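You operate a simulated robot arm through the tools that you are given. There is no shell and no other tool.

You are at the controls of a simulated two-armed robot. One attempt, no reset.

TASK
Wipe up the spill on the top of the packing table with the grey cloth and put it back.

It is judged by the outcome, as a careful person would: the job done as asked, and still so three seconds after it is handed in. It fails if anything else is knocked over, pushed out of place, dropped, spilled or broken. Flat cloth is picked up by pressing the open fingertips on it (5 to 10 N) and closing them slowly along it; thin cloth reads only 2 to 8 mm in the jaws.

THE ROBOT
Two 7-joint arms with two-finger parallel grippers on one trunk, on a base that moves. Base frame: it is fixed to the floor where the robot stands at the start and does not move with it; the origin is under the middle of the robot, x ahead of it, y to its left, z up. Units: m, degrees, N and s.
The left shoulder is at the start at [0.06, 0.189, 1.103], the right one opposite. With the tool pointing down near the work surface each hand reaches from about 0.1 to 0.64 m from the robot's upright axis, wherever it stands, measured 20 degrees to its own side. Places, roughly: grey cloth [-2, -2, 0.75]. Payload 3.43 kg a hand.
Tool frame (each hand has its own): the origin (TCP) lies between the finger pads and is the grasp point; the fingertips stand 0.03 m ahead of it; z points along the fingers, y is the line along which they close. Largest opening 0.094 m; finger width 0.028, thickness 0.01; the body of the gripper, 0.05 by 0.096 m, starts 0.055 m behind the TCP.
Orientation is told as [roll, pitch, yaw] about the base's x, y, z axes, in that order, counted from this pose: with the fingers straight down and closing along the base's y, the tool's x points along the base's -x, its y along +y and its z along -z.

THE INTERFACE
- The arms move only by the tool send_rows. It takes "left_steps", "right_steps" or both (then of equal length, played together; a hand with none holds still); each is text: rows parted by semicolons, each of 7 numbers parted by spaces: the shift along the tool's x, y, z in units of 50 mm (1.0 is 50 mm), then the turn, a rotation vector about the tool's x, y, z in units of 5 degrees (1.0 is 5 degrees), then the opening in per cent of the stroke, from 0 (shut) to 100 (fully open). In form: x y z rx ry rz grip; .... A call has 1 to 20 rows; each row shifts and turns the commanded pose from where the row before left it, along the tool's axes as they then stand. A call with a number of a shift or a turn outside -1 to 1 is refused whole. Rows are played at 5 a second. More than 0.05 m and 8.6 degrees between two rows, or a gripper value outside its range, and nothing of the call is played. Where a pose cannot be reached the arm comes as near as it can. A force on the tool above 40 N (or 10 N above the force at the start of the call, whichever is more), or a blocked arm, ends the call early, and 0.2 s more pass. The fingers move at their own pace (about 0.153 m/s each) and stop on an object; they squeeze with about 38 N. The grip force told is the motor's: it shows also when the fingers shut on nothing. Time passes only in rows, and 0.2 s behind the last, so rows that do not move let the fingers close. It gives the time, the measured TCP pose, the force on the tool (base axes), the opening and the grip force at its end, in the units of the frame above (readings bear some noise), with the torque about the TCP (base axes, N m) and any sound that the robot's microphone picked up.
- Cameras (640 x 400 px; columns grow to the right, rows downward): "scene" is now at [0.021, -0.0038, 1.6616]; the picture's right is [-0.03, -1.00, 0.00], its down [-0.70, 0.02, -0.71] and it looks along [0.71, -0.02, -0.70] (base axes); focal length 255 px, centre (320, 200). "left" rides on the left gripper at [0.076, -0.014, -0.102] in its tool frame; the picture's right is [0.18, 0.98, 0.00], its down [-0.75, 0.14, -0.64] and it looks along [-0.63, 0.12, 0.77] (tool axes); focal length 243 px, centre (320, 200). "right" rides on the right gripper at [0.076, 0.014, -0.103] in its tool frame; the picture's right is [-0.18, 0.98, 0.00], its down [-0.75, -0.14, -0.64] and it looks along [-0.63, -0.12, 0.77] (tool axes); focal length 243 px, centre (320, 200). There is no depth. A picture from a camera that has moved, and an enlarged one, comes with that camera's place and axes in the base frame and with its lens.
- grab_frame(camera): a new picture of that camera. It takes no simulated time.
- raise_lower(by): slides the trunk up (or, below 0, down) by that many m; the arms and the scene camera ride with it, the base frame stays. It gives what a move gives, with no picture.
- roll_base(legs): drives the robot by 1 to 6 legs, each [ahead, left, turn to the left] in m, m and degrees, along the robot's own axes; the way and the turn of a leg run together, so that a leg with both is an arc; at most 1.5 m and 180 degrees a leg. The arms and the cameras ride along, it lands a little off, and it stops where it bumps. It gives what a move gives.
- pan_tilt(pan, tilt): turns the head with the scene camera to pan (to the left, within 86 degrees either way) and tilt (down, from -29 to 69), counted from straight ahead of the robot. It gives what a move gives.
- close_up(camera, box): a new picture of the part [left, top, right, bottom] of that camera's present view, enlarged. It takes no simulated time.
- close_job(): hands the job in; it is judged then, once.

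Places have to be worked out from the pictures, the camera data and where the tool is seen. Open the grippers and draw the arms clear of the work before you hand the job in, unless the task says otherwise.

The tools are called after "Request:" by a JSON object that holds its "api" and its "payload". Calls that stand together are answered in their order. send_rows: Moves the arms, as the interface text tells. Its arguments: {"type":"object","properties":{"left_steps":{"type":"string"},"right_steps":{"type":"string"}},"required":[]} The other tools are called the same way: raise_lower (by) moves the trunk up or down; roll_base (legs) drives the base; pan_tilt (pan, tilt) turns the head that bears the scene camera; grab_frame (camera) takes a picture; close_up (camera, box) takes an enlarged picture of a part of a camera's view; close_job () hands the job in.

At the start:

```text
clock: 0.0
left_ee_pos: [0.4069, 0.2195, 1.0114]
left_tcp_rot: [0.1, 0.0, -0.1]
left_wrist_force: [0.1, -0.9, -0.1]
left_ft_torque: [0.01, 0.02, -0.01]
left_finger_gap: 0.0938
left_grasp_force: 0.0
right_ee_pos: [0.3318, -0.1105, 1.0358]
right_tcp_rot: [0.0, -0.1, 0.0]
right_wrist_force: [0.3, 0.0, 0.3]
right_ft_torque: [0.0, -0.01, -0.03]
right_finger_gap: 0.0938
right_grasp_force: 0.1
trunk travel left (down, up): [-0.775, 0.215]
robot x, y, heading: [-0.0006, -0.001, -0.1]
head pan, tilt (commanded): [-1.5, 44.4]
```

scene: 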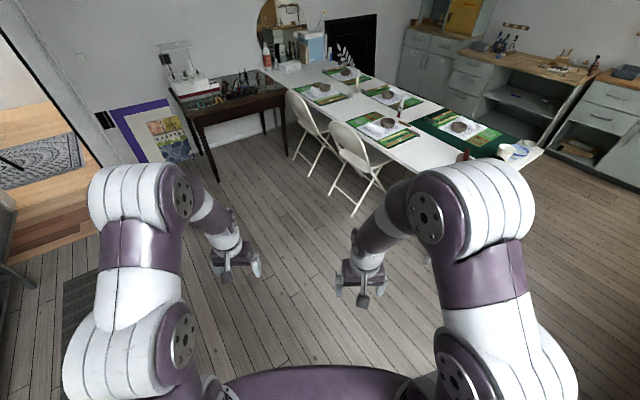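
right: 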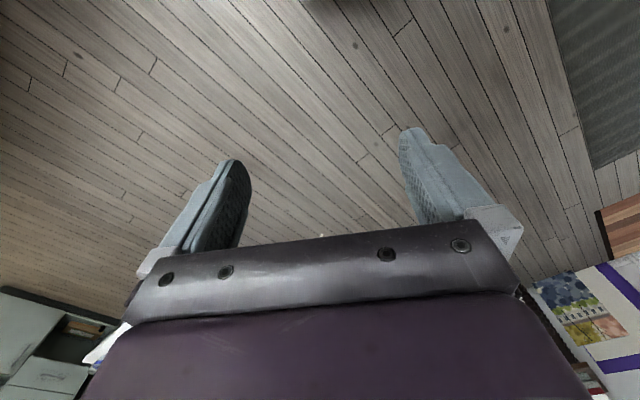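
left: 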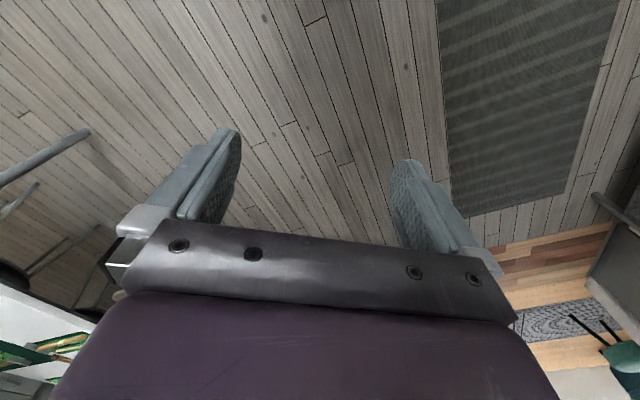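

The view ahead shows a dining-like table; the cloth is told to be behind me on the right. I turn the head to look that way.

Request:
{"api": "pan_tilt", "payload": {"pan": -86, "tilt": 25}}

Request:
{"api": "grab_frame", "payload": {"camera": "scene"}}

```text
clock: 1.6
left_ee_pos: [0.4074, 0.2175, 1.0104]
left_tcp_rot: [0.0, -0.1, 0.1]
left_wrist_force: [0.6, 0.4, 0.3]
left_ft_torque: [0.02, 0.01, 0.01]
left_finger_gap: 0.094
left_grasp_force: 0.1
right_ee_pos: [0.3311, -0.1109, 1.0357]
right_tcp_rot: [0.0, -0.1, -0.1]
right_wrist_force: [0.1, 0.0, -0.3]
right_ft_torque: [0.0, 0.0, 0.0]
right_finger_gap: 0.0938
right_grasp_force: 0.0
trunk travel left (down, up): [-0.775, 0.215]
robot x, y, heading: [0.0009, -0.0022, -0.1]
head pan, tilt (commanded): [-85.9, 25.0]
```

```text
taken
camera scene: at [-0.0542, -0.0936, 1.6913], right [-1.0, -0.07, 0.0], down [-0.03, 0.42, -0.91], along [0.06, -0.9, -0.42], focal length 255 px, centre (320, 200)
```

scene: 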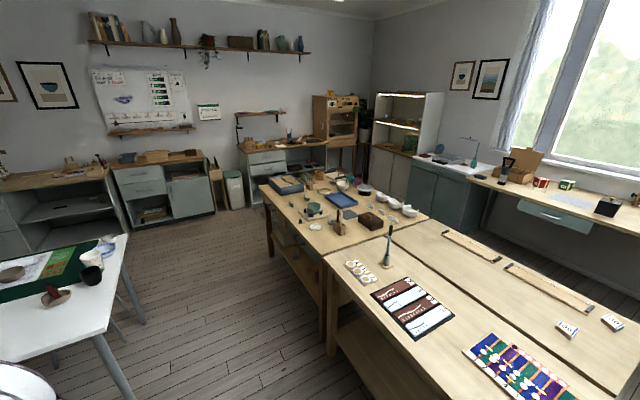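

The workshop has several tables on the right. I look down on the near one and to the other side too before turning the base.

Request:
{"api": "pan_tilt", "payload": {"pan": -86, "tilt": 60}}

Request:
{"api": "grab_frame", "payload": {"camera": "scene"}}

Request:
{"api": "pan_tilt", "payload": {"pan": 86, "tilt": 35}}

Request:
{"api": "grab_frame", "payload": {"camera": "scene"}}

```text
clock: 2.6
left_ee_pos: [0.4077, 0.2188, 1.0117]
left_tcp_rot: [-0.1, -0.1, 0.0]
left_wrist_force: [0.5, -0.5, 0.2]
left_ft_torque: [-0.02, 0.0, 0.01]
left_finger_gap: 0.094
left_grasp_force: 0.1
right_ee_pos: [0.3309, -0.1102, 1.0361]
right_tcp_rot: [0.0, -0.1, -0.1]
right_wrist_force: [0.7, 0.2, -0.2]
right_ft_torque: [0.01, -0.01, -0.01]
right_finger_gap: 0.094
right_grasp_force: 0.0
trunk travel left (down, up): [-0.775, 0.215]
robot x, y, heading: [0.0012, -0.001, -0.0]
head pan, tilt (commanded): [-85.9, 60.0]
```

```text
taken
camera scene: at [-0.056, -0.0682, 1.6413], right [-1.0, -0.07, 0.0], down [-0.06, 0.86, -0.5], along [0.04, -0.5, -0.87], focal length 255 px, centre (320, 200)
```

scene: 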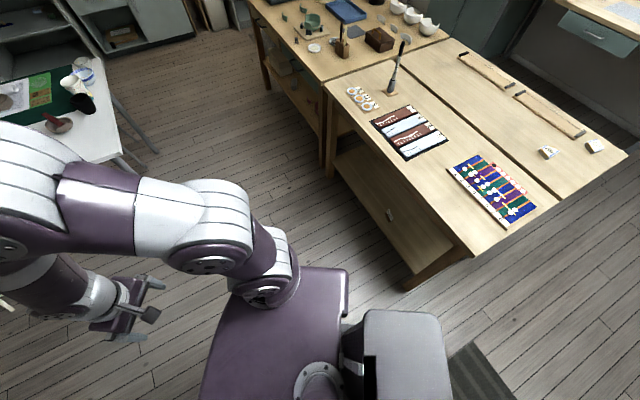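

```text
clock: 5.2
left_ee_pos: [0.407, 0.2195, 1.0117]
left_tcp_rot: [0.0, 0.0, 0.0]
left_wrist_force: [-0.2, -0.3, -0.7]
left_ft_torque: [0.0, 0.03, 0.01]
left_finger_gap: 0.094
left_grasp_force: 0.2
right_ee_pos: [0.3321, -0.1102, 1.0358]
right_tcp_rot: [0.0, 0.0, -0.1]
right_wrist_force: [0.1, 0.3, 0.1]
right_ft_torque: [-0.02, 0.01, 0.03]
right_finger_gap: 0.094
right_grasp_force: 0.0
trunk travel left (down, up): [-0.775, 0.215]
robot x, y, heading: [-0.0026, 0.0005, 0.0]
head pan, tilt (commanded): [85.9, 35.0]
```

```text
taken
camera scene: at [-0.0545, 0.0862, 1.6756], right [1.0, -0.07, 0.0], down [-0.04, -0.57, -0.82], along [0.06, 0.82, -0.57], focal length 255 px, centre (320, 200)
```

scene: 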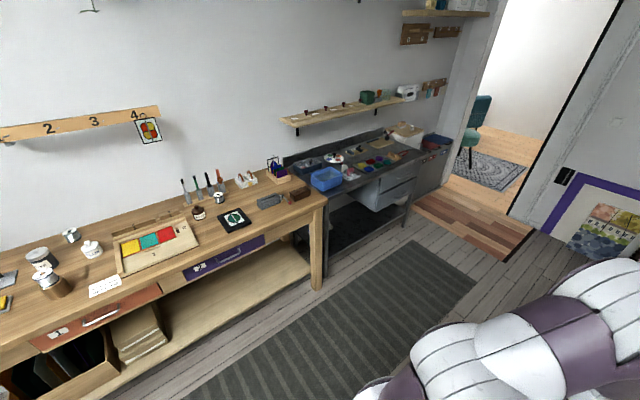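

The robot stands in open floor, with the nearest table edge about 0.68 m away. I turn 100° right in place and look around.

Request:
{"api": "roll_base", "payload": {"legs": [[0, 0, -100]]}}

Request:
{"api": "pan_tilt", "payload": {"pan": 0, "tilt": 30}}

Request:
{"api": "grab_frame", "payload": {"camera": "scene"}}

Request:
{"api": "pan_tilt", "payload": {"pan": -60, "tilt": 30}}

Request:
{"api": "grab_frame", "payload": {"camera": "scene"}}

```text
clock: 9.8
left_ee_pos: [0.1504, -0.4373, 1.0106]
left_tcp_rot: [0.0, -0.1, -99.2]
left_wrist_force: [0.3, 0.2, -0.1]
left_ft_torque: [-0.01, -0.01, -0.01]
left_finger_gap: 0.0941
left_grasp_force: 0.0
right_ee_pos: [-0.163, -0.3089, 1.0362]
right_tcp_rot: [0.0, -0.1, -99.2]
right_wrist_force: [0.0, -0.6, -0.5]
right_ft_torque: [0.01, 0.02, 0.01]
right_finger_gap: 0.0939
right_grasp_force: 0.0
trunk travel left (down, up): [-0.775, 0.215]
robot x, y, heading: [0.0, 0.0026, -99.4]
head pan, tilt (commanded): [85.9, 35.0]
```

```text
clock: 11.4
left_ee_pos: [0.1511, -0.4373, 1.0116]
left_tcp_rot: [0.0, -0.1, -99.2]
left_wrist_force: [-0.4, 0.6, 0.0]
left_ft_torque: [0.03, -0.02, -0.02]
left_finger_gap: 0.0942
left_grasp_force: 0.0
right_ee_pos: [-0.162, -0.3094, 1.0356]
right_tcp_rot: [0.0, 0.0, -99.2]
right_wrist_force: [-0.3, 0.6, -0.4]
right_ft_torque: [0.02, 0.0, 0.04]
right_finger_gap: 0.0939
right_grasp_force: 0.1
trunk travel left (down, up): [-0.775, 0.215]
robot x, y, heading: [-0.0042, -0.0022, -99.3]
head pan, tilt (commanded): [0.0, 30.0]
```

```text
taken
camera scene: at [-0.0057, -0.0319, 1.6834], right [-0.99, 0.16, 0.0], down [0.08, 0.49, -0.87], along [-0.14, -0.85, -0.5], focal length 255 px, centre (320, 200)
```

scene: 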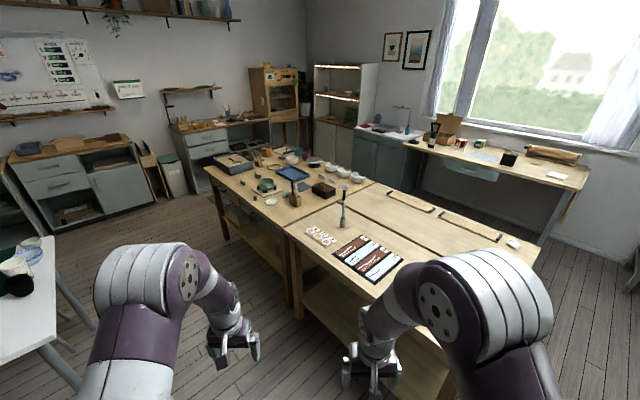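

```text
clock: 12.7
left_ee_pos: [0.1502, -0.436, 1.012]
left_tcp_rot: [0.0, 0.0, -99.3]
left_wrist_force: [0.3, -0.7, 0.6]
left_ft_torque: [-0.02, 0.02, 0.01]
left_finger_gap: 0.0939
left_grasp_force: 0.1
right_ee_pos: [-0.1622, -0.3095, 1.0352]
right_tcp_rot: [0.0, 0.0, -99.1]
right_wrist_force: [0.0, 0.9, 0.2]
right_ft_torque: [-0.03, 0.02, 0.03]
right_finger_gap: 0.094
right_grasp_force: 0.1
trunk travel left (down, up): [-0.775, 0.215]
robot x, y, heading: [-0.0014, -0.0001, -99.3]
head pan, tilt (commanded): [-60.0, 30.0]
```

```text
taken
camera scene: at [-0.0758, 0.0252, 1.6834], right [-0.36, 0.93, 0.0], down [0.47, 0.18, -0.87], along [-0.81, -0.31, -0.5], focal length 255 px, centre (320, 200)
```

scene: 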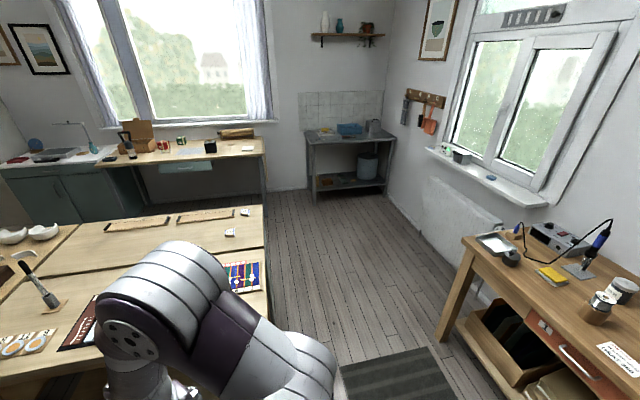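

The window bench with box, tape and paper roll looks like the packing table; the cloth's rough place projects onto it. I zoom in there.

Request:
{"api": "close_up", "payload": {"camera": "scene", "box": [80, 100, 280, 225]}}

Request:
{"api": "close_up", "payload": {"camera": "scene", "box": [300, 110, 420, 185]}}

Request:
{"api": "close_up", "payload": {"camera": "scene", "box": [0, 190, 270, 359]}}

```text
3.20 times, centred on (180, 162) of scene
camera zoom: at [-0.0758, 0.0252, 1.6834], right [-0.36, 0.93, 0.0], down [0.47, 0.18, -0.87], along [-0.81, -0.31, -0.5], focal length 816 px, centre (768, 320)
```

zoom: 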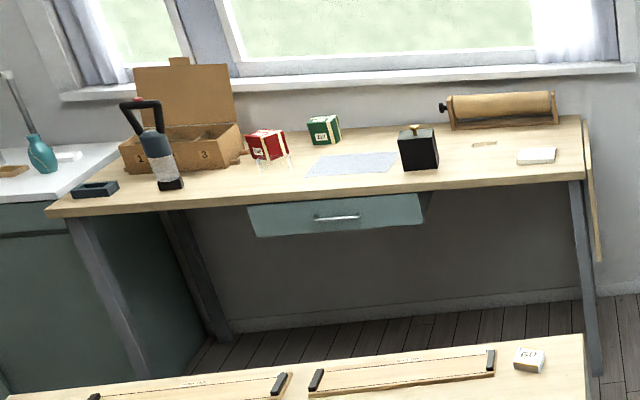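

```text
5.33 times, centred on (360, 148) of scene
camera zoom: at [-0.0758, 0.0252, 1.6834], right [-0.36, 0.93, 0.0], down [0.47, 0.18, -0.87], along [-0.81, -0.31, -0.5], focal length 1360 px, centre (107, 480)
```

zoom: 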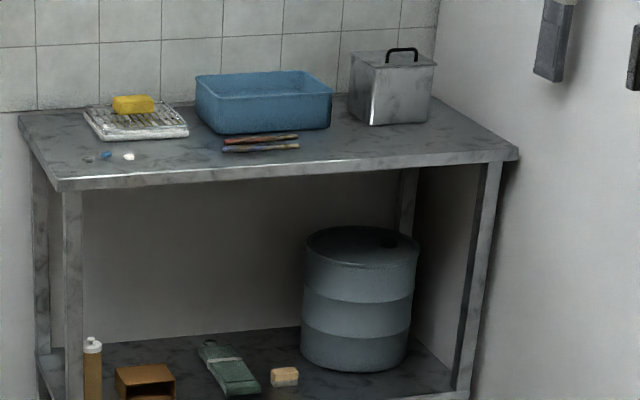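

```text
2.37 times, centred on (135, 274) of scene
camera zoom: at [-0.0758, 0.0252, 1.6834], right [-0.36, 0.93, 0.0], down [0.47, 0.18, -0.87], along [-0.81, -0.31, -0.5], focal length 604 px, centre (758, 24)
```

zoom: 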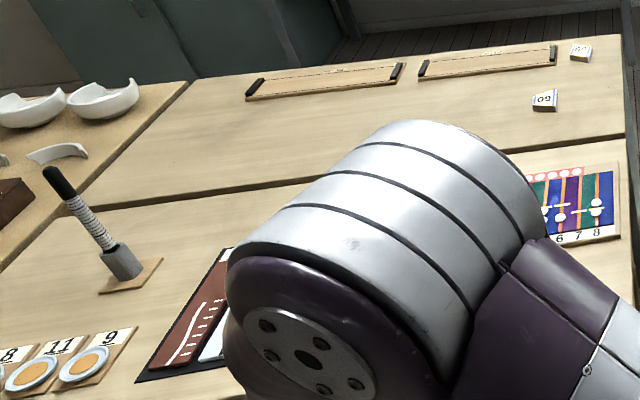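

The flat light-grey sheet lies on that bench at roughly (-2.08,-2.27); the bench's front edge runs with normal (0.86,0.52). Before driving I look down at my own base to gauge its footprint.

Request:
{"api": "pan_tilt", "payload": {"pan": 0, "tilt": 69}}

Request:
{"api": "grab_frame", "payload": {"camera": "scene"}}

Request:
{"api": "pan_tilt", "payload": {"pan": -86, "tilt": 69}}

Request:
{"api": "grab_frame", "payload": {"camera": "scene"}}

```text
clock: 14.0
left_ee_pos: [0.1501, -0.4364, 1.0111]
left_tcp_rot: [0.0, 0.0, -99.2]
left_wrist_force: [0.2, -0.3, -0.1]
left_ft_torque: [0.01, 0.0, -0.01]
left_finger_gap: 0.094
left_grasp_force: 0.0
right_ee_pos: [-0.1615, -0.3089, 1.0355]
right_tcp_rot: [-0.1, 0.1, -99.3]
right_wrist_force: [0.6, 0.4, 0.1]
right_ft_torque: [0.01, 0.02, -0.01]
right_finger_gap: 0.0939
right_grasp_force: 0.1
trunk travel left (down, up): [-0.775, 0.215]
robot x, y, heading: [-0.0015, 0.001, -99.3]
head pan, tilt (commanded): [0.0, 68.8]
```

```text
taken
camera scene: at [-0.0003, 0.0022, 1.6319], right [-0.99, 0.16, 0.0], down [0.15, 0.92, -0.36], along [-0.06, -0.36, -0.93], focal length 255 px, centre (320, 200)
```

scene: 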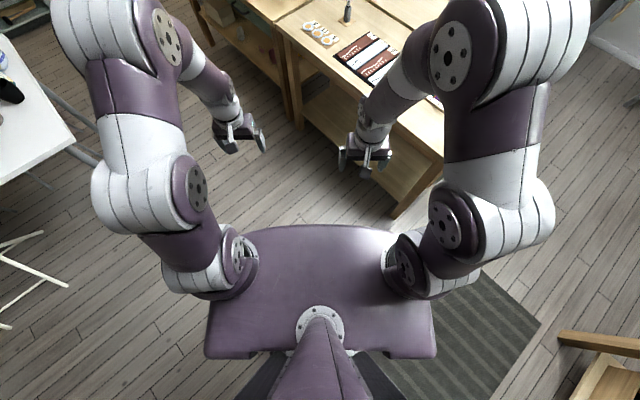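

```text
clock: 15.6
left_ee_pos: [0.1511, -0.4358, 1.0107]
left_tcp_rot: [0.0, -0.1, -99.3]
left_wrist_force: [0.2, 0.7, 0.4]
left_ft_torque: [0.02, -0.01, -0.01]
left_finger_gap: 0.094
left_grasp_force: 0.0
right_ee_pos: [-0.1628, -0.3089, 1.0349]
right_tcp_rot: [0.1, 0.1, -99.2]
right_wrist_force: [0.0, -0.4, 0.4]
right_ft_torque: [0.0, 0.03, -0.01]
right_finger_gap: 0.0941
right_grasp_force: 0.0
trunk travel left (down, up): [-0.775, 0.215]
robot x, y, heading: [-0.003, -0.002, -99.1]
head pan, tilt (commanded): [-85.9, 68.8]
```

```text
taken
camera scene: at [-0.047, 0.0624, 1.6319], right [0.09, 1.0, 0.0], down [0.93, -0.08, -0.36], along [-0.36, 0.03, -0.93], focal length 255 px, centre (320, 200)
```

scene: 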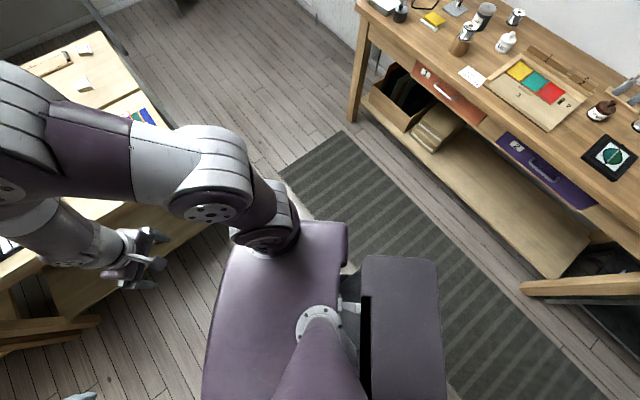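

The base is hidden beneath the torso, so it is compact; the corridor past the workbench's end is about 1.1 m wide. I raise the trunk so the hands clear everything, turn to face the window bench, sidestep right and go forward part of the way.

Request:
{"api": "raise_lower", "payload": {"by": 0.2}}

Request:
{"api": "roll_base", "payload": {"legs": [[0, 0, -49.8], [0, -0.5, 0], [1.3, 0, 0]]}}

Request:
{"api": "pan_tilt", "payload": {"pan": 20, "tilt": 40}}

Request:
{"api": "grab_frame", "payload": {"camera": "scene"}}

```text
clock: 17.7
left_ee_pos: [0.1502, -0.4364, 1.2102]
left_tcp_rot: [0.0, -0.1, -99.2]
left_wrist_force: [-0.9, -0.7, 0.5]
left_ft_torque: [0.0, -0.02, 0.03]
left_finger_gap: 0.0941
left_grasp_force: 0.0
right_ee_pos: [-0.1639, -0.3086, 1.2358]
right_tcp_rot: [-0.1, 0.0, -99.2]
right_wrist_force: [-0.3, -0.2, -0.5]
right_ft_torque: [0.01, -0.01, -0.01]
right_finger_gap: 0.0937
right_grasp_force: 0.0
trunk travel left (down, up): [-0.975, 0.015]
robot x, y, heading: [0.0018, 0.0004, -99.2]
head pan, tilt (commanded): [-85.9, 68.8]
```

```text
clock: 29.0
left_ee_pos: [-1.6007, -0.6453, 1.2111]
left_tcp_rot: [0.0, 0.0, -148.8]
left_wrist_force: [-0.7, 0.2, -0.2]
left_ft_torque: [0.04, -0.03, 0.01]
left_finger_gap: 0.0942
left_grasp_force: 0.0
right_ee_pos: [-1.7068, -0.3239, 1.2353]
right_tcp_rot: [0.1, 0.0, -148.9]
right_wrist_force: [0.2, 0.4, 0.0]
right_ft_torque: [0.03, 0.02, 0.0]
right_finger_gap: 0.094
right_grasp_force: 0.0
trunk travel left (down, up): [-0.975, 0.015]
robot x, y, heading: [-1.3693, -0.2502, -148.6]
head pan, tilt (commanded): [-85.9, 68.8]
```

```text
clock: 30.9
left_ee_pos: [-1.6015, -0.6443, 1.2114]
left_tcp_rot: [0.1, 0.0, -148.9]
left_wrist_force: [1.0, -0.2, 0.1]
left_ft_torque: [0.03, 0.02, 0.03]
left_finger_gap: 0.0938
left_grasp_force: 0.1
right_ee_pos: [-1.7072, -0.3239, 1.2363]
right_tcp_rot: [0.1, 0.0, -148.9]
right_wrist_force: [-0.3, 0.1, -0.3]
right_ft_torque: [-0.04, 0.0, 0.01]
right_finger_gap: 0.0939
right_grasp_force: 0.0
trunk travel left (down, up): [-0.975, 0.015]
robot x, y, heading: [-1.3708, -0.246, -148.9]
head pan, tilt (commanded): [20.0, 40.0]
```

```text
taken
camera scene: at [-1.3699, -0.2838, 1.868], right [-0.78, 0.63, 0.0], down [0.4, 0.5, -0.77], along [-0.48, -0.6, -0.64], focal length 255 px, centre (320, 200)
```

scene: 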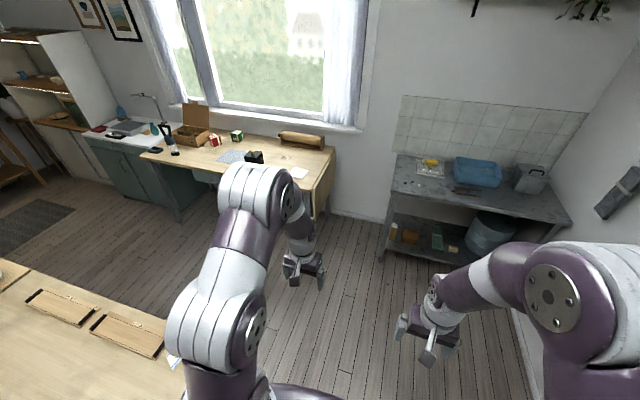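

I'm at N≈-1.30 past the workbench corner with good clearance on both sides. I drive on 0.85 m and look left along the gap between the workbench and the window bench.

Request:
{"api": "roll_base", "payload": {"legs": [[0.85, 0, 0]]}}

Request:
{"api": "pan_tilt", "payload": {"pan": 75, "tilt": 45}}

Request:
{"api": "grab_frame", "payload": {"camera": "scene"}}

```text
clock: 35.4
left_ee_pos: [-2.3341, -1.0853, 1.2111]
left_tcp_rot: [0.0, 0.0, -148.8]
left_wrist_force: [0.4, 0.4, 0.4]
left_ft_torque: [0.0, 0.01, 0.03]
left_finger_gap: 0.0942
left_grasp_force: 0.1
right_ee_pos: [-2.4368, -0.7639, 1.2366]
right_tcp_rot: [0.0, 0.0, -148.9]
right_wrist_force: [0.8, 0.2, 0.8]
right_ft_torque: [0.0, -0.01, 0.04]
right_finger_gap: 0.0941
right_grasp_force: 0.1
trunk travel left (down, up): [-0.975, 0.015]
robot x, y, heading: [-2.0968, -0.688, -149.1]
head pan, tilt (commanded): [20.0, 40.0]
```

```text
clock: 36.6
left_ee_pos: [-2.3337, -1.0862, 1.2119]
left_tcp_rot: [0.0, 0.1, -148.9]
left_wrist_force: [0.1, 0.2, -1.0]
left_ft_torque: [0.05, -0.01, -0.03]
left_finger_gap: 0.0943
left_grasp_force: 0.1
right_ee_pos: [-2.438, -0.7632, 1.2354]
right_tcp_rot: [0.0, 0.0, -149.0]
right_wrist_force: [0.6, 0.0, -0.1]
right_ft_torque: [-0.01, 0.02, 0.02]
right_finger_gap: 0.0943
right_grasp_force: 0.0
trunk travel left (down, up): [-0.975, 0.015]
robot x, y, heading: [-2.0968, -0.6905, -148.9]
head pan, tilt (commanded): [75.0, 45.0]
```

```text
taken
camera scene: at [-2.0251, -0.737, 1.8608], right [-0.96, -0.28, 0.0], down [-0.2, 0.68, -0.71], along [0.2, -0.68, -0.71], focal length 255 px, centre (320, 200)
```

scene: 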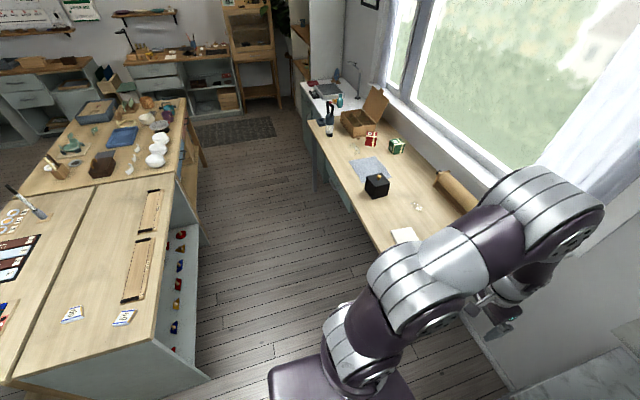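

The gap is clear of obstacles. I zoom on the packing table to see the spill before moving beside it.

Request:
{"api": "close_up", "payload": {"camera": "scene", "box": [300, 70, 480, 250]}}

Request:
{"api": "roll_base", "payload": {"legs": [[0, 0.65, 0]]}}

Request:
{"api": "pan_tilt", "payload": {"pan": 40, "tilt": 45}}

Request:
{"api": "grab_frame", "payload": {"camera": "scene"}}

```text
2.22 times, centred on (390, 160) of scene
camera zoom: at [-2.0251, -0.737, 1.8608], right [-0.96, -0.28, 0.0], down [-0.2, 0.68, -0.71], along [0.2, -0.68, -0.71], focal length 567 px, centre (164, 289)
```

zoom: 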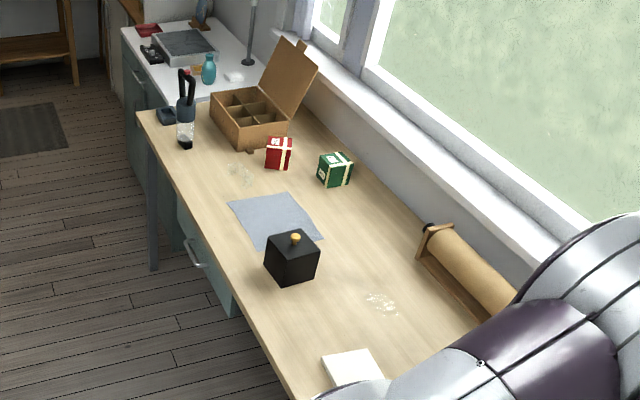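

```text
clock: 40.2
left_ee_pos: [-2.0041, -1.6306, 1.2104]
left_tcp_rot: [0.1, 0.0, -149.1]
left_wrist_force: [0.0, 0.5, -0.3]
left_ft_torque: [-0.02, 0.0, -0.01]
left_finger_gap: 0.094
left_grasp_force: 0.1
right_ee_pos: [-2.1106, -1.3092, 1.2355]
right_tcp_rot: [-0.1, 0.1, -148.9]
right_wrist_force: [0.3, 0.7, -0.5]
right_ft_torque: [0.02, 0.01, 0.02]
right_finger_gap: 0.0942
right_grasp_force: 0.1
trunk travel left (down, up): [-0.975, 0.015]
robot x, y, heading: [-1.7686, -1.232, -148.9]
head pan, tilt (commanded): [75.0, 45.0]
```

```text
clock: 41.2
left_ee_pos: [-2.0049, -1.6317, 1.211]
left_tcp_rot: [0.0, 0.1, -148.9]
left_wrist_force: [0.2, -0.2, 0.1]
left_ft_torque: [0.02, -0.01, 0.01]
left_finger_gap: 0.0937
left_grasp_force: 0.2
right_ee_pos: [-2.1092, -1.3105, 1.2365]
right_tcp_rot: [0.0, 0.0, -148.9]
right_wrist_force: [0.6, -0.2, -0.5]
right_ft_torque: [-0.01, 0.01, 0.04]
right_finger_gap: 0.094
right_grasp_force: 0.0
trunk travel left (down, up): [-0.975, 0.015]
robot x, y, heading: [-1.7684, -1.2326, -148.8]
head pan, tilt (commanded): [40.0, 45.0]
```

```text
taken
camera scene: at [-1.7446, -1.2828, 1.8607], right [-0.95, 0.32, 0.0], down [0.23, 0.67, -0.71], along [-0.23, -0.67, -0.71], focal length 255 px, centre (320, 200)
```

scene: 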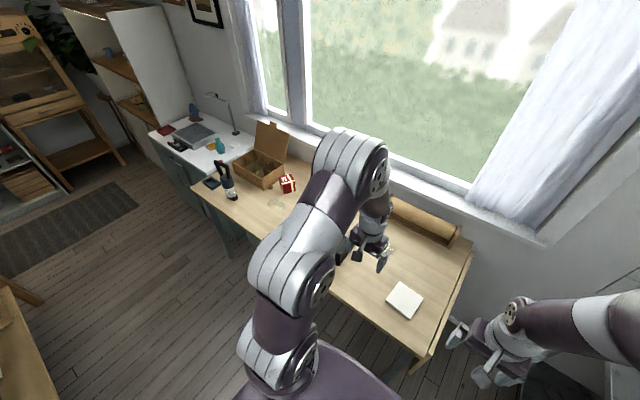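

Two whitish marks are on the bench: one near the red box (A ≈ (-1.81,-2.42)) and one near the paper roll (B ≈ (-2.29,-1.92)). I move left another 0.5 m so I can view both from close up.

Request:
{"api": "roll_base", "payload": {"legs": [[0, 0.55, 0]]}}

Request:
{"api": "pan_tilt", "payload": {"pan": 0, "tilt": 50}}

Request:
{"api": "grab_frame", "payload": {"camera": "scene"}}

Request:
{"api": "grab_frame", "payload": {"camera": "left"}}

Request:
{"api": "grab_frame", "payload": {"camera": "right"}}

```text
clock: 44.3
left_ee_pos: [-1.7282, -2.0947, 1.211]
left_tcp_rot: [0.1, 0.0, -149.1]
left_wrist_force: [0.0, 0.1, 0.5]
left_ft_torque: [0.01, 0.0, 0.01]
left_finger_gap: 0.0938
left_grasp_force: 0.0
right_ee_pos: [-1.8313, -1.7729, 1.2357]
right_tcp_rot: [0.1, 0.1, -149.0]
right_wrist_force: [0.2, 0.1, 0.4]
right_ft_torque: [-0.02, -0.01, 0.01]
right_finger_gap: 0.094
right_grasp_force: 0.0
trunk travel left (down, up): [-0.975, 0.015]
robot x, y, heading: [-1.4912, -1.7002, -149.1]
head pan, tilt (commanded): [40.0, 45.0]
```

```text
clock: 45.4
left_ee_pos: [-1.7276, -2.0961, 1.2109]
left_tcp_rot: [0.0, 0.0, -149.2]
left_wrist_force: [-0.1, -0.9, -0.1]
left_ft_torque: [0.02, 0.01, 0.01]
left_finger_gap: 0.0937
left_grasp_force: 0.1
right_ee_pos: [-1.833, -1.7738, 1.236]
right_tcp_rot: [0.0, 0.0, -149.1]
right_wrist_force: [0.5, -0.8, 0.2]
right_ft_torque: [0.0, 0.01, 0.01]
right_finger_gap: 0.0939
right_grasp_force: 0.2
trunk travel left (down, up): [-0.975, 0.015]
robot x, y, heading: [-1.4914, -1.6985, -149.0]
head pan, tilt (commanded): [0.0, 50.0]
```

```text
taken
camera scene: at [-1.506, -1.709, 1.8538], right [-0.51, 0.86, 0.0], down [0.66, 0.39, -0.64], along [-0.55, -0.33, -0.77], focal length 255 px, centre (320, 200)
```

scene: 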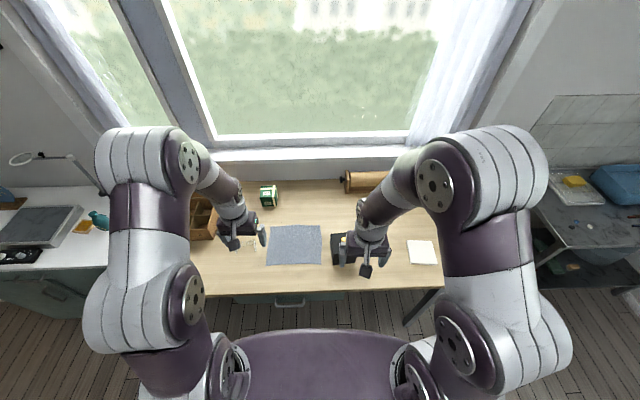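

```text
taken
camera left: at [-1.6686, -2.0435, 1.3159], right [0.66, -0.75, 0.0], down [-0.57, -0.51, 0.64], along [-0.48, -0.43, -0.77], focal length 243 px, centre (320, 200)
```

left: 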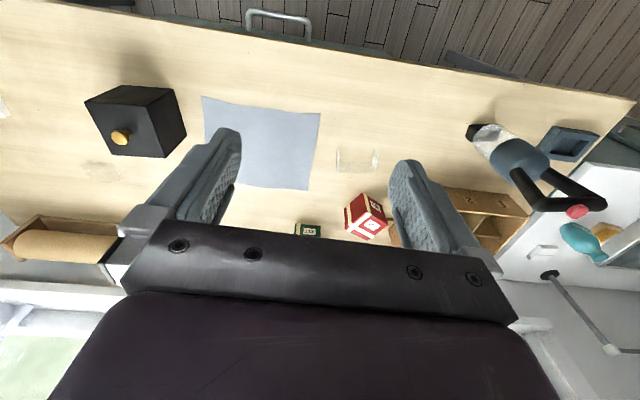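

```text
taken
camera right: at [-1.758, -1.7471, 1.3383], right [0.35, -0.94, 0.0], down [-0.72, -0.27, 0.64], along [-0.6, -0.22, -0.77], focal length 243 px, centre (320, 200)
```

right: 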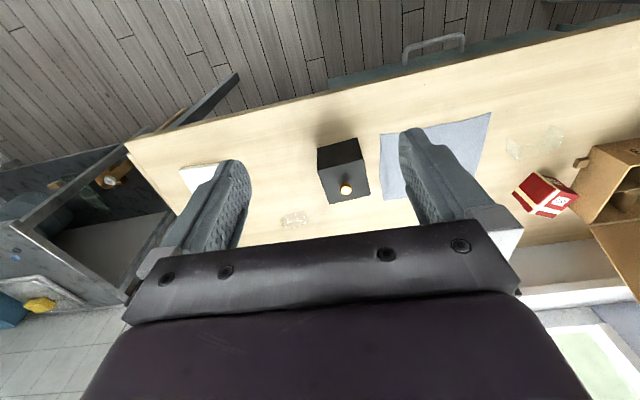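

In the hand cameras I see a faint patch between the cloth and the red box, and another left of the black box. I zoom on each.

Request:
{"api": "close_up", "payload": {"camera": "right", "box": [250, 190, 340, 246]}}

Request:
{"api": "close_up", "payload": {"camera": "left", "box": [300, 120, 420, 195]}}

Request:
{"api": "close_up", "payload": {"camera": "right", "box": [480, 100, 600, 175]}}

Request:
{"api": "close_up", "payload": {"camera": "left", "box": [60, 130, 180, 205]}}

```text
7.11 times, centred on (295, 218) of right
camera zoom: at [-1.758, -1.7471, 1.3383], right [0.35, -0.94, 0.0], down [-0.72, -0.27, 0.64], along [-0.6, -0.22, -0.77], focal length 1725 px, centre (498, 72)
```

zoom: 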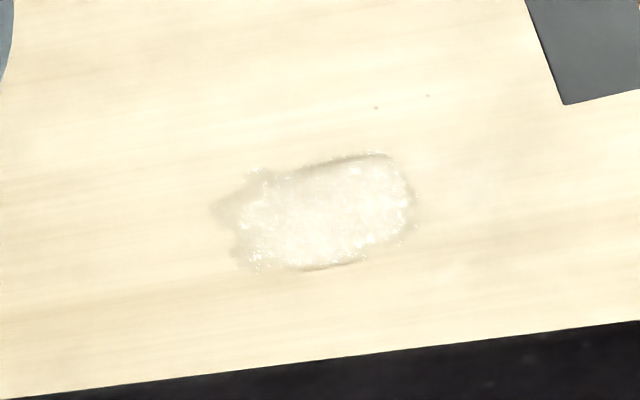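

```text
5.33 times, centred on (360, 158) of left
camera zoom: at [-1.6686, -2.0435, 1.3159], right [0.66, -0.75, 0.0], down [-0.57, -0.51, 0.64], along [-0.48, -0.43, -0.77], focal length 1294 px, centre (107, 427)
```

zoom: 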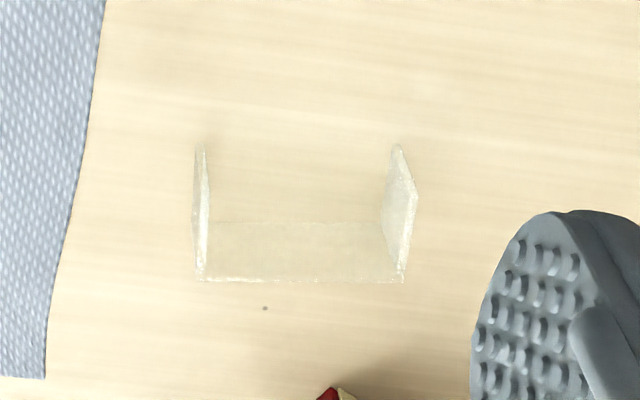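

```text
5.33 times, centred on (540, 138) of right
camera zoom: at [-1.758, -1.7471, 1.3383], right [0.35, -0.94, 0.0], down [-0.72, -0.27, 0.64], along [-0.6, -0.22, -0.77], focal length 1294 px, centre (-853, 533)
```

zoom: 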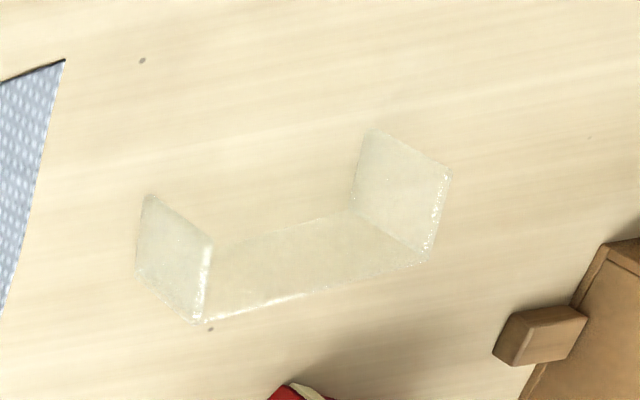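

```text
5.33 times, centred on (120, 168) of left
camera zoom: at [-1.6686, -2.0435, 1.3159], right [0.66, -0.75, 0.0], down [-0.57, -0.51, 0.64], along [-0.48, -0.43, -0.77], focal length 1294 px, centre (1387, 373)
```

zoom: 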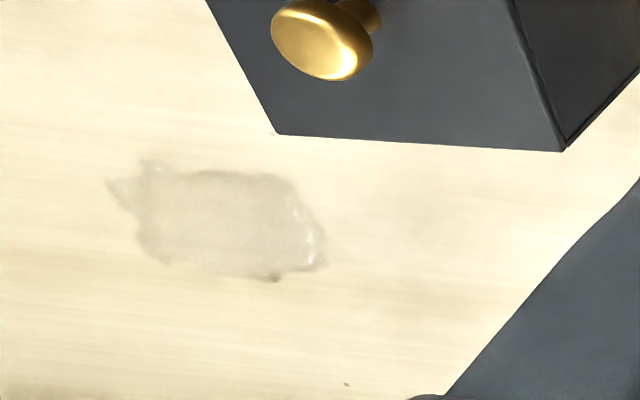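

The patch by the red box is a clear plastic bracket (to be left alone); the real spill is the wet patch at about (-2.264,-1.858), and triangulation puts the table top near z≈0.81. I look straight down to judge how much closer I can drive.

Request:
{"api": "pan_tilt", "payload": {"pan": 0, "tilt": 69}}

Request:
{"api": "grab_frame", "payload": {"camera": "scene"}}

Request:
{"api": "pan_tilt", "payload": {"pan": -86, "tilt": 60}}

Request:
{"api": "grab_frame", "payload": {"camera": "scene"}}

Request:
{"api": "pan_tilt", "payload": {"pan": 86, "tilt": 60}}

Request:
{"api": "grab_frame", "payload": {"camera": "scene"}}

```text
clock: 46.2
left_ee_pos: [-1.7259, -2.0951, 1.2104]
left_tcp_rot: [0.0, 0.0, -149.1]
left_wrist_force: [-0.1, -0.3, -1.0]
left_ft_torque: [-0.02, 0.0, 0.01]
left_finger_gap: 0.094
left_grasp_force: 0.0
right_ee_pos: [-1.8321, -1.7737, 1.2358]
right_tcp_rot: [0.0, 0.1, -149.1]
right_wrist_force: [0.1, 0.2, -0.4]
right_ft_torque: [0.0, -0.01, 0.02]
right_finger_gap: 0.0939
right_grasp_force: 0.0
trunk travel left (down, up): [-0.975, 0.015]
robot x, y, heading: [-1.4913, -1.6994, -149.1]
head pan, tilt (commanded): [0.0, 68.8]
```

```text
taken
camera scene: at [-1.4878, -1.6985, 1.8319], right [-0.51, 0.86, 0.0], down [0.8, 0.48, -0.36], along [-0.31, -0.19, -0.93], focal length 255 px, centre (320, 200)
```

scene: 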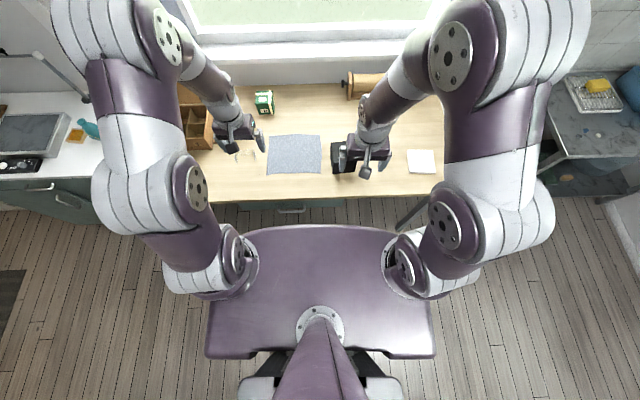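

```text
clock: 47.8
left_ee_pos: [-1.7269, -2.0963, 1.2113]
left_tcp_rot: [0.0, -0.1, -149.1]
left_wrist_force: [0.0, 0.1, 0.4]
left_ft_torque: [0.03, 0.0, -0.03]
left_finger_gap: 0.0943
left_grasp_force: 0.0
right_ee_pos: [-1.8315, -1.7723, 1.2361]
right_tcp_rot: [0.0, 0.1, -149.1]
right_wrist_force: [-0.3, 0.2, -0.1]
right_ft_torque: [-0.01, -0.01, 0.04]
right_finger_gap: 0.0941
right_grasp_force: 0.1
trunk travel left (down, up): [-0.975, 0.015]
robot x, y, heading: [-1.4949, -1.6981, -149.2]
head pan, tilt (commanded): [-85.9, 60.0]
```

```text
taken
camera scene: at [-1.478, -1.6152, 1.8413], right [0.82, 0.57, 0.0], down [0.5, -0.71, -0.5], along [-0.29, 0.41, -0.87], focal length 255 px, centre (320, 200)
```

scene: 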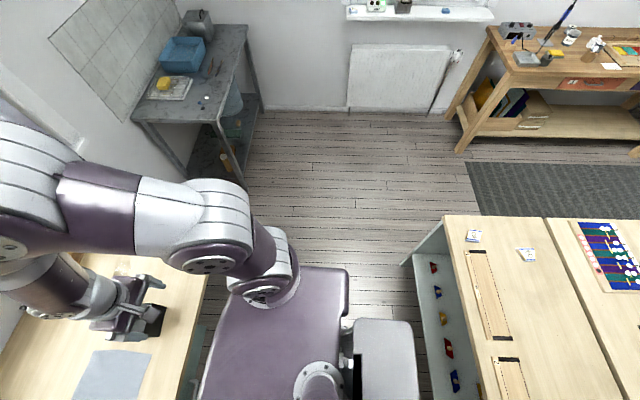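

```text
clock: 50.4
left_ee_pos: [-1.727, -2.0954, 1.2105]
left_tcp_rot: [0.0, 0.0, -149.2]
left_wrist_force: [-0.4, -0.1, 0.3]
left_ft_torque: [0.03, -0.01, -0.02]
left_finger_gap: 0.0941
left_grasp_force: 0.1
right_ee_pos: [-1.8309, -1.7746, 1.235]
right_tcp_rot: [0.1, -0.1, -149.1]
right_wrist_force: [0.3, 0.0, 0.1]
right_ft_torque: [-0.02, 0.06, 0.02]
right_finger_gap: 0.0939
right_grasp_force: 0.2
trunk travel left (down, up): [-0.975, 0.015]
robot x, y, heading: [-1.4893, -1.6985, -148.9]
head pan, tilt (commanded): [85.9, 60.0]
```

```text
taken
camera scene: at [-1.4097, -1.7293, 1.8413], right [-0.89, -0.45, 0.0], down [-0.39, 0.77, -0.5], along [0.23, -0.45, -0.87], focal length 255 px, centre (320, 200)
```

scene: 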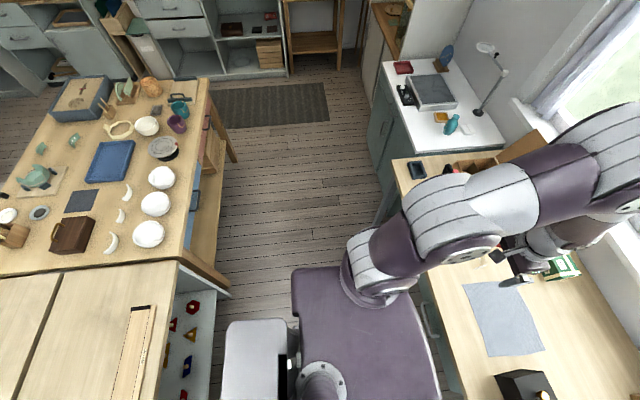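

Chest front is only ~0.14 m ahead of the axis and the table edge ~0.40 m, so I can come closer. I advance 0.10 m then 0.07 m, watching for any bump.

Request:
{"api": "roll_base", "payload": {"legs": [[0.1, 0, 0]]}}

Request:
{"api": "roll_base", "payload": {"legs": [[0.07, 0, 0]]}}

Request:
{"api": "pan_tilt", "payload": {"pan": 0, "tilt": 60}}

Request:
{"api": "grab_frame", "payload": {"camera": "scene"}}

```text
clock: 51.6
left_ee_pos: [-1.8098, -2.1463, 1.2123]
left_tcp_rot: [-0.1, -0.1, -149.0]
left_wrist_force: [-0.3, -0.1, -0.4]
left_ft_torque: [0.02, 0.0, 0.04]
left_finger_gap: 0.0939
left_grasp_force: 0.1
right_ee_pos: [-1.9164, -1.8241, 1.2365]
right_tcp_rot: [0.0, -0.1, -149.1]
right_wrist_force: [-0.5, -0.5, -0.1]
right_ft_torque: [0.01, 0.04, -0.02]
right_finger_gap: 0.0937
right_grasp_force: 0.0
trunk travel left (down, up): [-0.975, 0.015]
robot x, y, heading: [-1.5746, -1.7518, -149.3]
head pan, tilt (commanded): [85.9, 60.0]
```

```text
clock: 52.6
left_ee_pos: [-1.8668, -2.1797, 1.2127]
left_tcp_rot: [0.1, -0.4, -149.0]
left_wrist_force: [0.8, -0.1, 0.0]
left_ft_torque: [-0.04, 0.06, 0.02]
left_finger_gap: 0.0941
left_grasp_force: 0.0
right_ee_pos: [-1.9725, -1.8578, 1.2388]
right_tcp_rot: [0.1, -0.4, -149.0]
right_wrist_force: [0.8, -0.4, 0.8]
right_ft_torque: [-0.06, 0.07, 0.01]
right_finger_gap: 0.0938
right_grasp_force: 0.1
trunk travel left (down, up): [-0.975, 0.015]
robot x, y, heading: [-1.636, -1.7879, -149.0]
head pan, tilt (commanded): [85.9, 60.0]
```

```text
clock: 54.2
left_ee_pos: [-1.8734, -2.1835, 1.21]
left_tcp_rot: [0.1, 0.0, -149.2]
left_wrist_force: [0.3, -0.2, 0.3]
left_ft_torque: [0.0, -0.01, 0.0]
left_finger_gap: 0.0939
left_grasp_force: 0.0
right_ee_pos: [-1.9793, -1.8608, 1.2353]
right_tcp_rot: [0.0, 0.1, -149.1]
right_wrist_force: [-0.9, -1.1, 0.3]
right_ft_torque: [-0.02, 0.03, 0.01]
right_finger_gap: 0.0939
right_grasp_force: 0.0
trunk travel left (down, up): [-0.975, 0.015]
robot x, y, heading: [-1.64, -1.7866, -148.9]
head pan, tilt (commanded): [0.0, 60.0]
```

```text
taken
camera scene: at [-1.6443, -1.7925, 1.8413], right [-0.52, 0.86, 0.0], down [0.74, 0.45, -0.5], along [-0.43, -0.26, -0.87], focal length 255 px, centre (320, 200)
```

scene: 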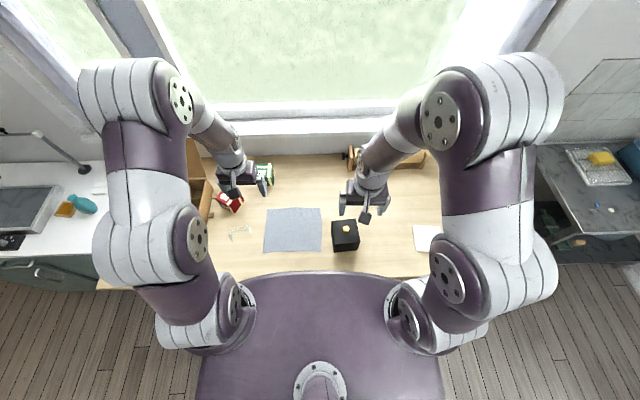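

The drive went cleanly; the table edge is now about 0.24 m ahead of the axis, with the cloth at F 0.35–0.56 m, R -0.23–0.0 and the spill near F 0.57, R +0.26. I first move the left hand back, out and up out of the right hand's way.

Request:
{"api": "send_rows", "payload": {"left_steps": "0.8 0.8 -0.6 0 0 0 100; 0.8 0.8 -0.6 0 0 0 100; 0.8 0.8 -0.6 0 0 0 100; 0.8 0.8 -0.4 0 0 0 100; 0 0 0 0 0 0 100"}}

Request:
{"api": "grab_frame", "payload": {"camera": "scene"}}

```text
refused: row 1 steps farther than a row can; nothing moved
```

```text
taken
camera scene: at [-1.6443, -1.7925, 1.8413], right [-0.52, 0.86, 0.0], down [0.74, 0.45, -0.5], along [-0.43, -0.26, -0.87], focal length 255 px, centre (320, 200)
```

scene: 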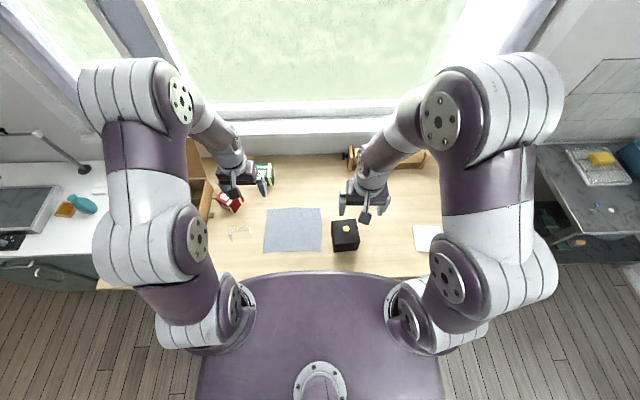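

The combined step was longer than 50 mm, so nothing moved. I repeat it with smaller steps.

Request:
{"api": "send_rows", "payload": {"left_steps": "0.55 0.55 -0.4 0 0 0 100; 0.55 0.55 -0.4 0 0 0 100; 0.55 0.55 -0.4 0 0 0 100; 0.55 0.55 -0.4 0 0 0 100; 0.55 0.55 -0.4 0 0 0 100; 0 0 0 0 0 0 100"}}

Request:
{"api": "grab_frame", "payload": {"camera": "scene"}}

```text
clock: 55.6
left_ee_pos: [-1.6843, -2.2304, 1.3136]
left_tcp_rot: [0.0, 0.1, -149.1]
left_wrist_force: [-0.4, -0.1, -0.2]
left_ft_torque: [0.0, 0.02, -0.02]
left_finger_gap: 0.0941
left_grasp_force: 0.0
right_ee_pos: [-1.9772, -1.8613, 1.2355]
right_tcp_rot: [0.0, 0.1, -149.0]
right_wrist_force: [-0.2, -0.2, -0.3]
right_ft_torque: [-0.02, 0.0, 0.0]
right_finger_gap: 0.0939
right_grasp_force: 0.2
trunk travel left (down, up): [-0.975, 0.015]
robot x, y, heading: [-1.6364, -1.7829, -148.9]
head pan, tilt (commanded): [0.0, 60.0]
```

```text
taken
camera scene: at [-1.6446, -1.7921, 1.8413], right [-0.51, 0.86, 0.0], down [0.74, 0.45, -0.5], along [-0.43, -0.26, -0.87], focal length 255 px, centre (320, 200)
```

scene: 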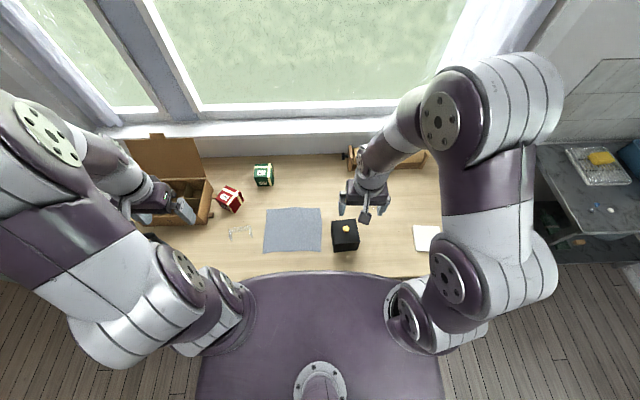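

The left arm is clear. Now I move the right hand (still high) from above the black box to above the cloth centre.

Request:
{"api": "send_rows", "payload": {"right_steps": "-0.42 0.76 0 0 0 0 100; -0.42 0.76 0 0 0 0 100; -0.42 0.76 0 0 0 0 100; -0.42 0.76 0 0 0 0 100; -0.42 0.76 0 0 0 0 100; -0.42 0.76 0 0 0 0 100; 0 0 0 0 0 0 100"}}

Request:
{"api": "grab_frame", "payload": {"camera": "scene"}}

Request:
{"api": "grab_frame", "payload": {"camera": "right"}}

```text
clock: 57.2
left_ee_pos: [-1.685, -2.231, 1.3139]
left_tcp_rot: [0.1, 0.0, -149.1]
left_wrist_force: [0.6, 0.4, -1.3]
left_ft_torque: [-0.01, 0.0, -0.01]
left_finger_gap: 0.0939
left_grasp_force: 0.1
right_ee_pos: [-1.9678, -2.1209, 1.2387]
right_tcp_rot: [0.0, 0.1, -149.0]
right_wrist_force: [0.2, 0.1, 0.2]
right_ft_torque: [0.01, -0.01, 0.01]
right_finger_gap: 0.0942
right_grasp_force: 0.0
trunk travel left (down, up): [-0.975, 0.015]
robot x, y, heading: [-1.6361, -1.7864, -149.2]
head pan, tilt (commanded): [0.0, 60.0]
```

```text
taken
camera scene: at [-1.6434, -1.7911, 1.8413], right [-0.51, 0.86, 0.0], down [0.74, 0.45, -0.5], along [-0.43, -0.26, -0.87], focal length 255 px, centre (320, 200)
```

scene: 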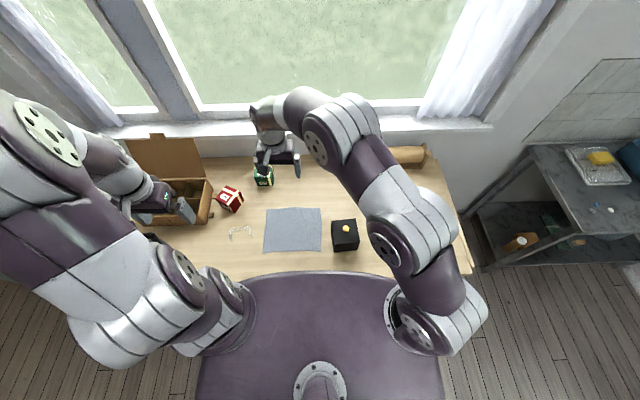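

```text
taken
camera right: at [-1.8937, -2.0948, 1.3403], right [0.35, -0.94, 0.0], down [-0.72, -0.27, 0.64], along [-0.6, -0.22, -0.77], focal length 243 px, centre (320, 200)
```

right: 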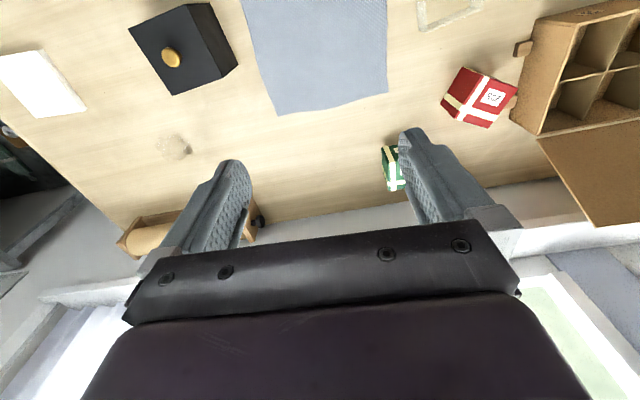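

The right camera confirms the spill at (-2.27,-1.86) with table z≈0.81 and the cloth centre at (-1.97,-2.12), directly below the right hand. I lower the trunk by 0.2 m for better reach and re-check.

Request:
{"api": "raise_lower", "payload": {"by": -0.2}}

Request:
{"api": "grab_frame", "payload": {"camera": "scene"}}

Request:
{"api": "grab_frame", "payload": {"camera": "right"}}

Request:
{"api": "grab_frame", "payload": {"camera": "left"}}

```text
clock: 59.4
left_ee_pos: [-1.6845, -2.2294, 1.1127]
left_tcp_rot: [0.0, 0.0, -149.1]
left_wrist_force: [0.0, 0.5, 0.3]
left_ft_torque: [-0.04, 0.0, 0.04]
left_finger_gap: 0.0941
left_grasp_force: 0.2
right_ee_pos: [-1.967, -2.1219, 1.0359]
right_tcp_rot: [0.0, 0.1, -149.0]
right_wrist_force: [0.1, -0.2, -0.6]
right_ft_torque: [0.0, 0.03, 0.02]
right_finger_gap: 0.0941
right_grasp_force: 0.0
trunk travel left (down, up): [-0.775, 0.215]
robot x, y, heading: [-1.6381, -1.7855, -149.3]
head pan, tilt (commanded): [0.0, 60.0]
```

```text
taken
camera scene: at [-1.6435, -1.7919, 1.6413], right [-0.51, 0.86, 0.0], down [0.74, 0.45, -0.5], along [-0.43, -0.26, -0.87], focal length 255 px, centre (320, 200)
```

scene: 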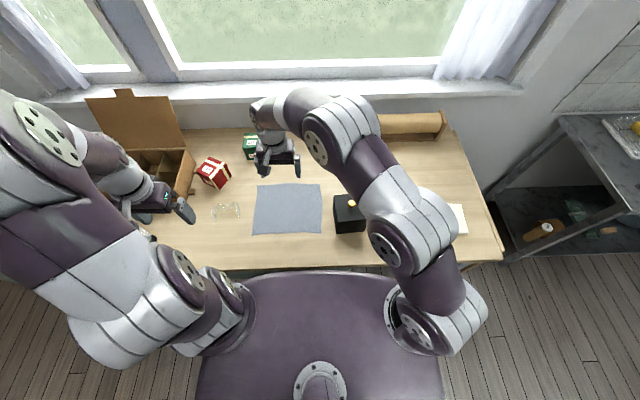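

```text
taken
camera right: at [-1.8939, -2.0951, 1.1402], right [0.35, -0.94, 0.0], down [-0.72, -0.27, 0.64], along [-0.6, -0.22, -0.77], focal length 243 px, centre (320, 200)
```

right: 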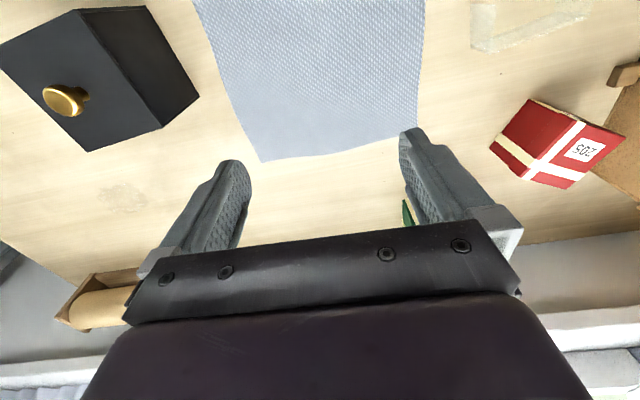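

```text
taken
camera left: at [-1.6265, -2.1796, 1.2175], right [0.66, -0.75, 0.0], down [-0.57, -0.51, 0.64], along [-0.48, -0.43, -0.77], focal length 243 px, centre (320, 200)
```

left: 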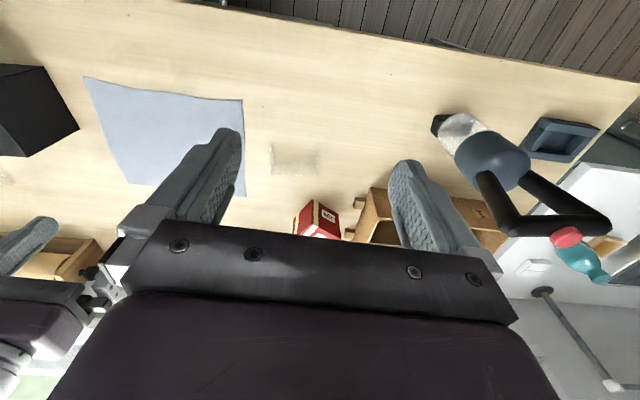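

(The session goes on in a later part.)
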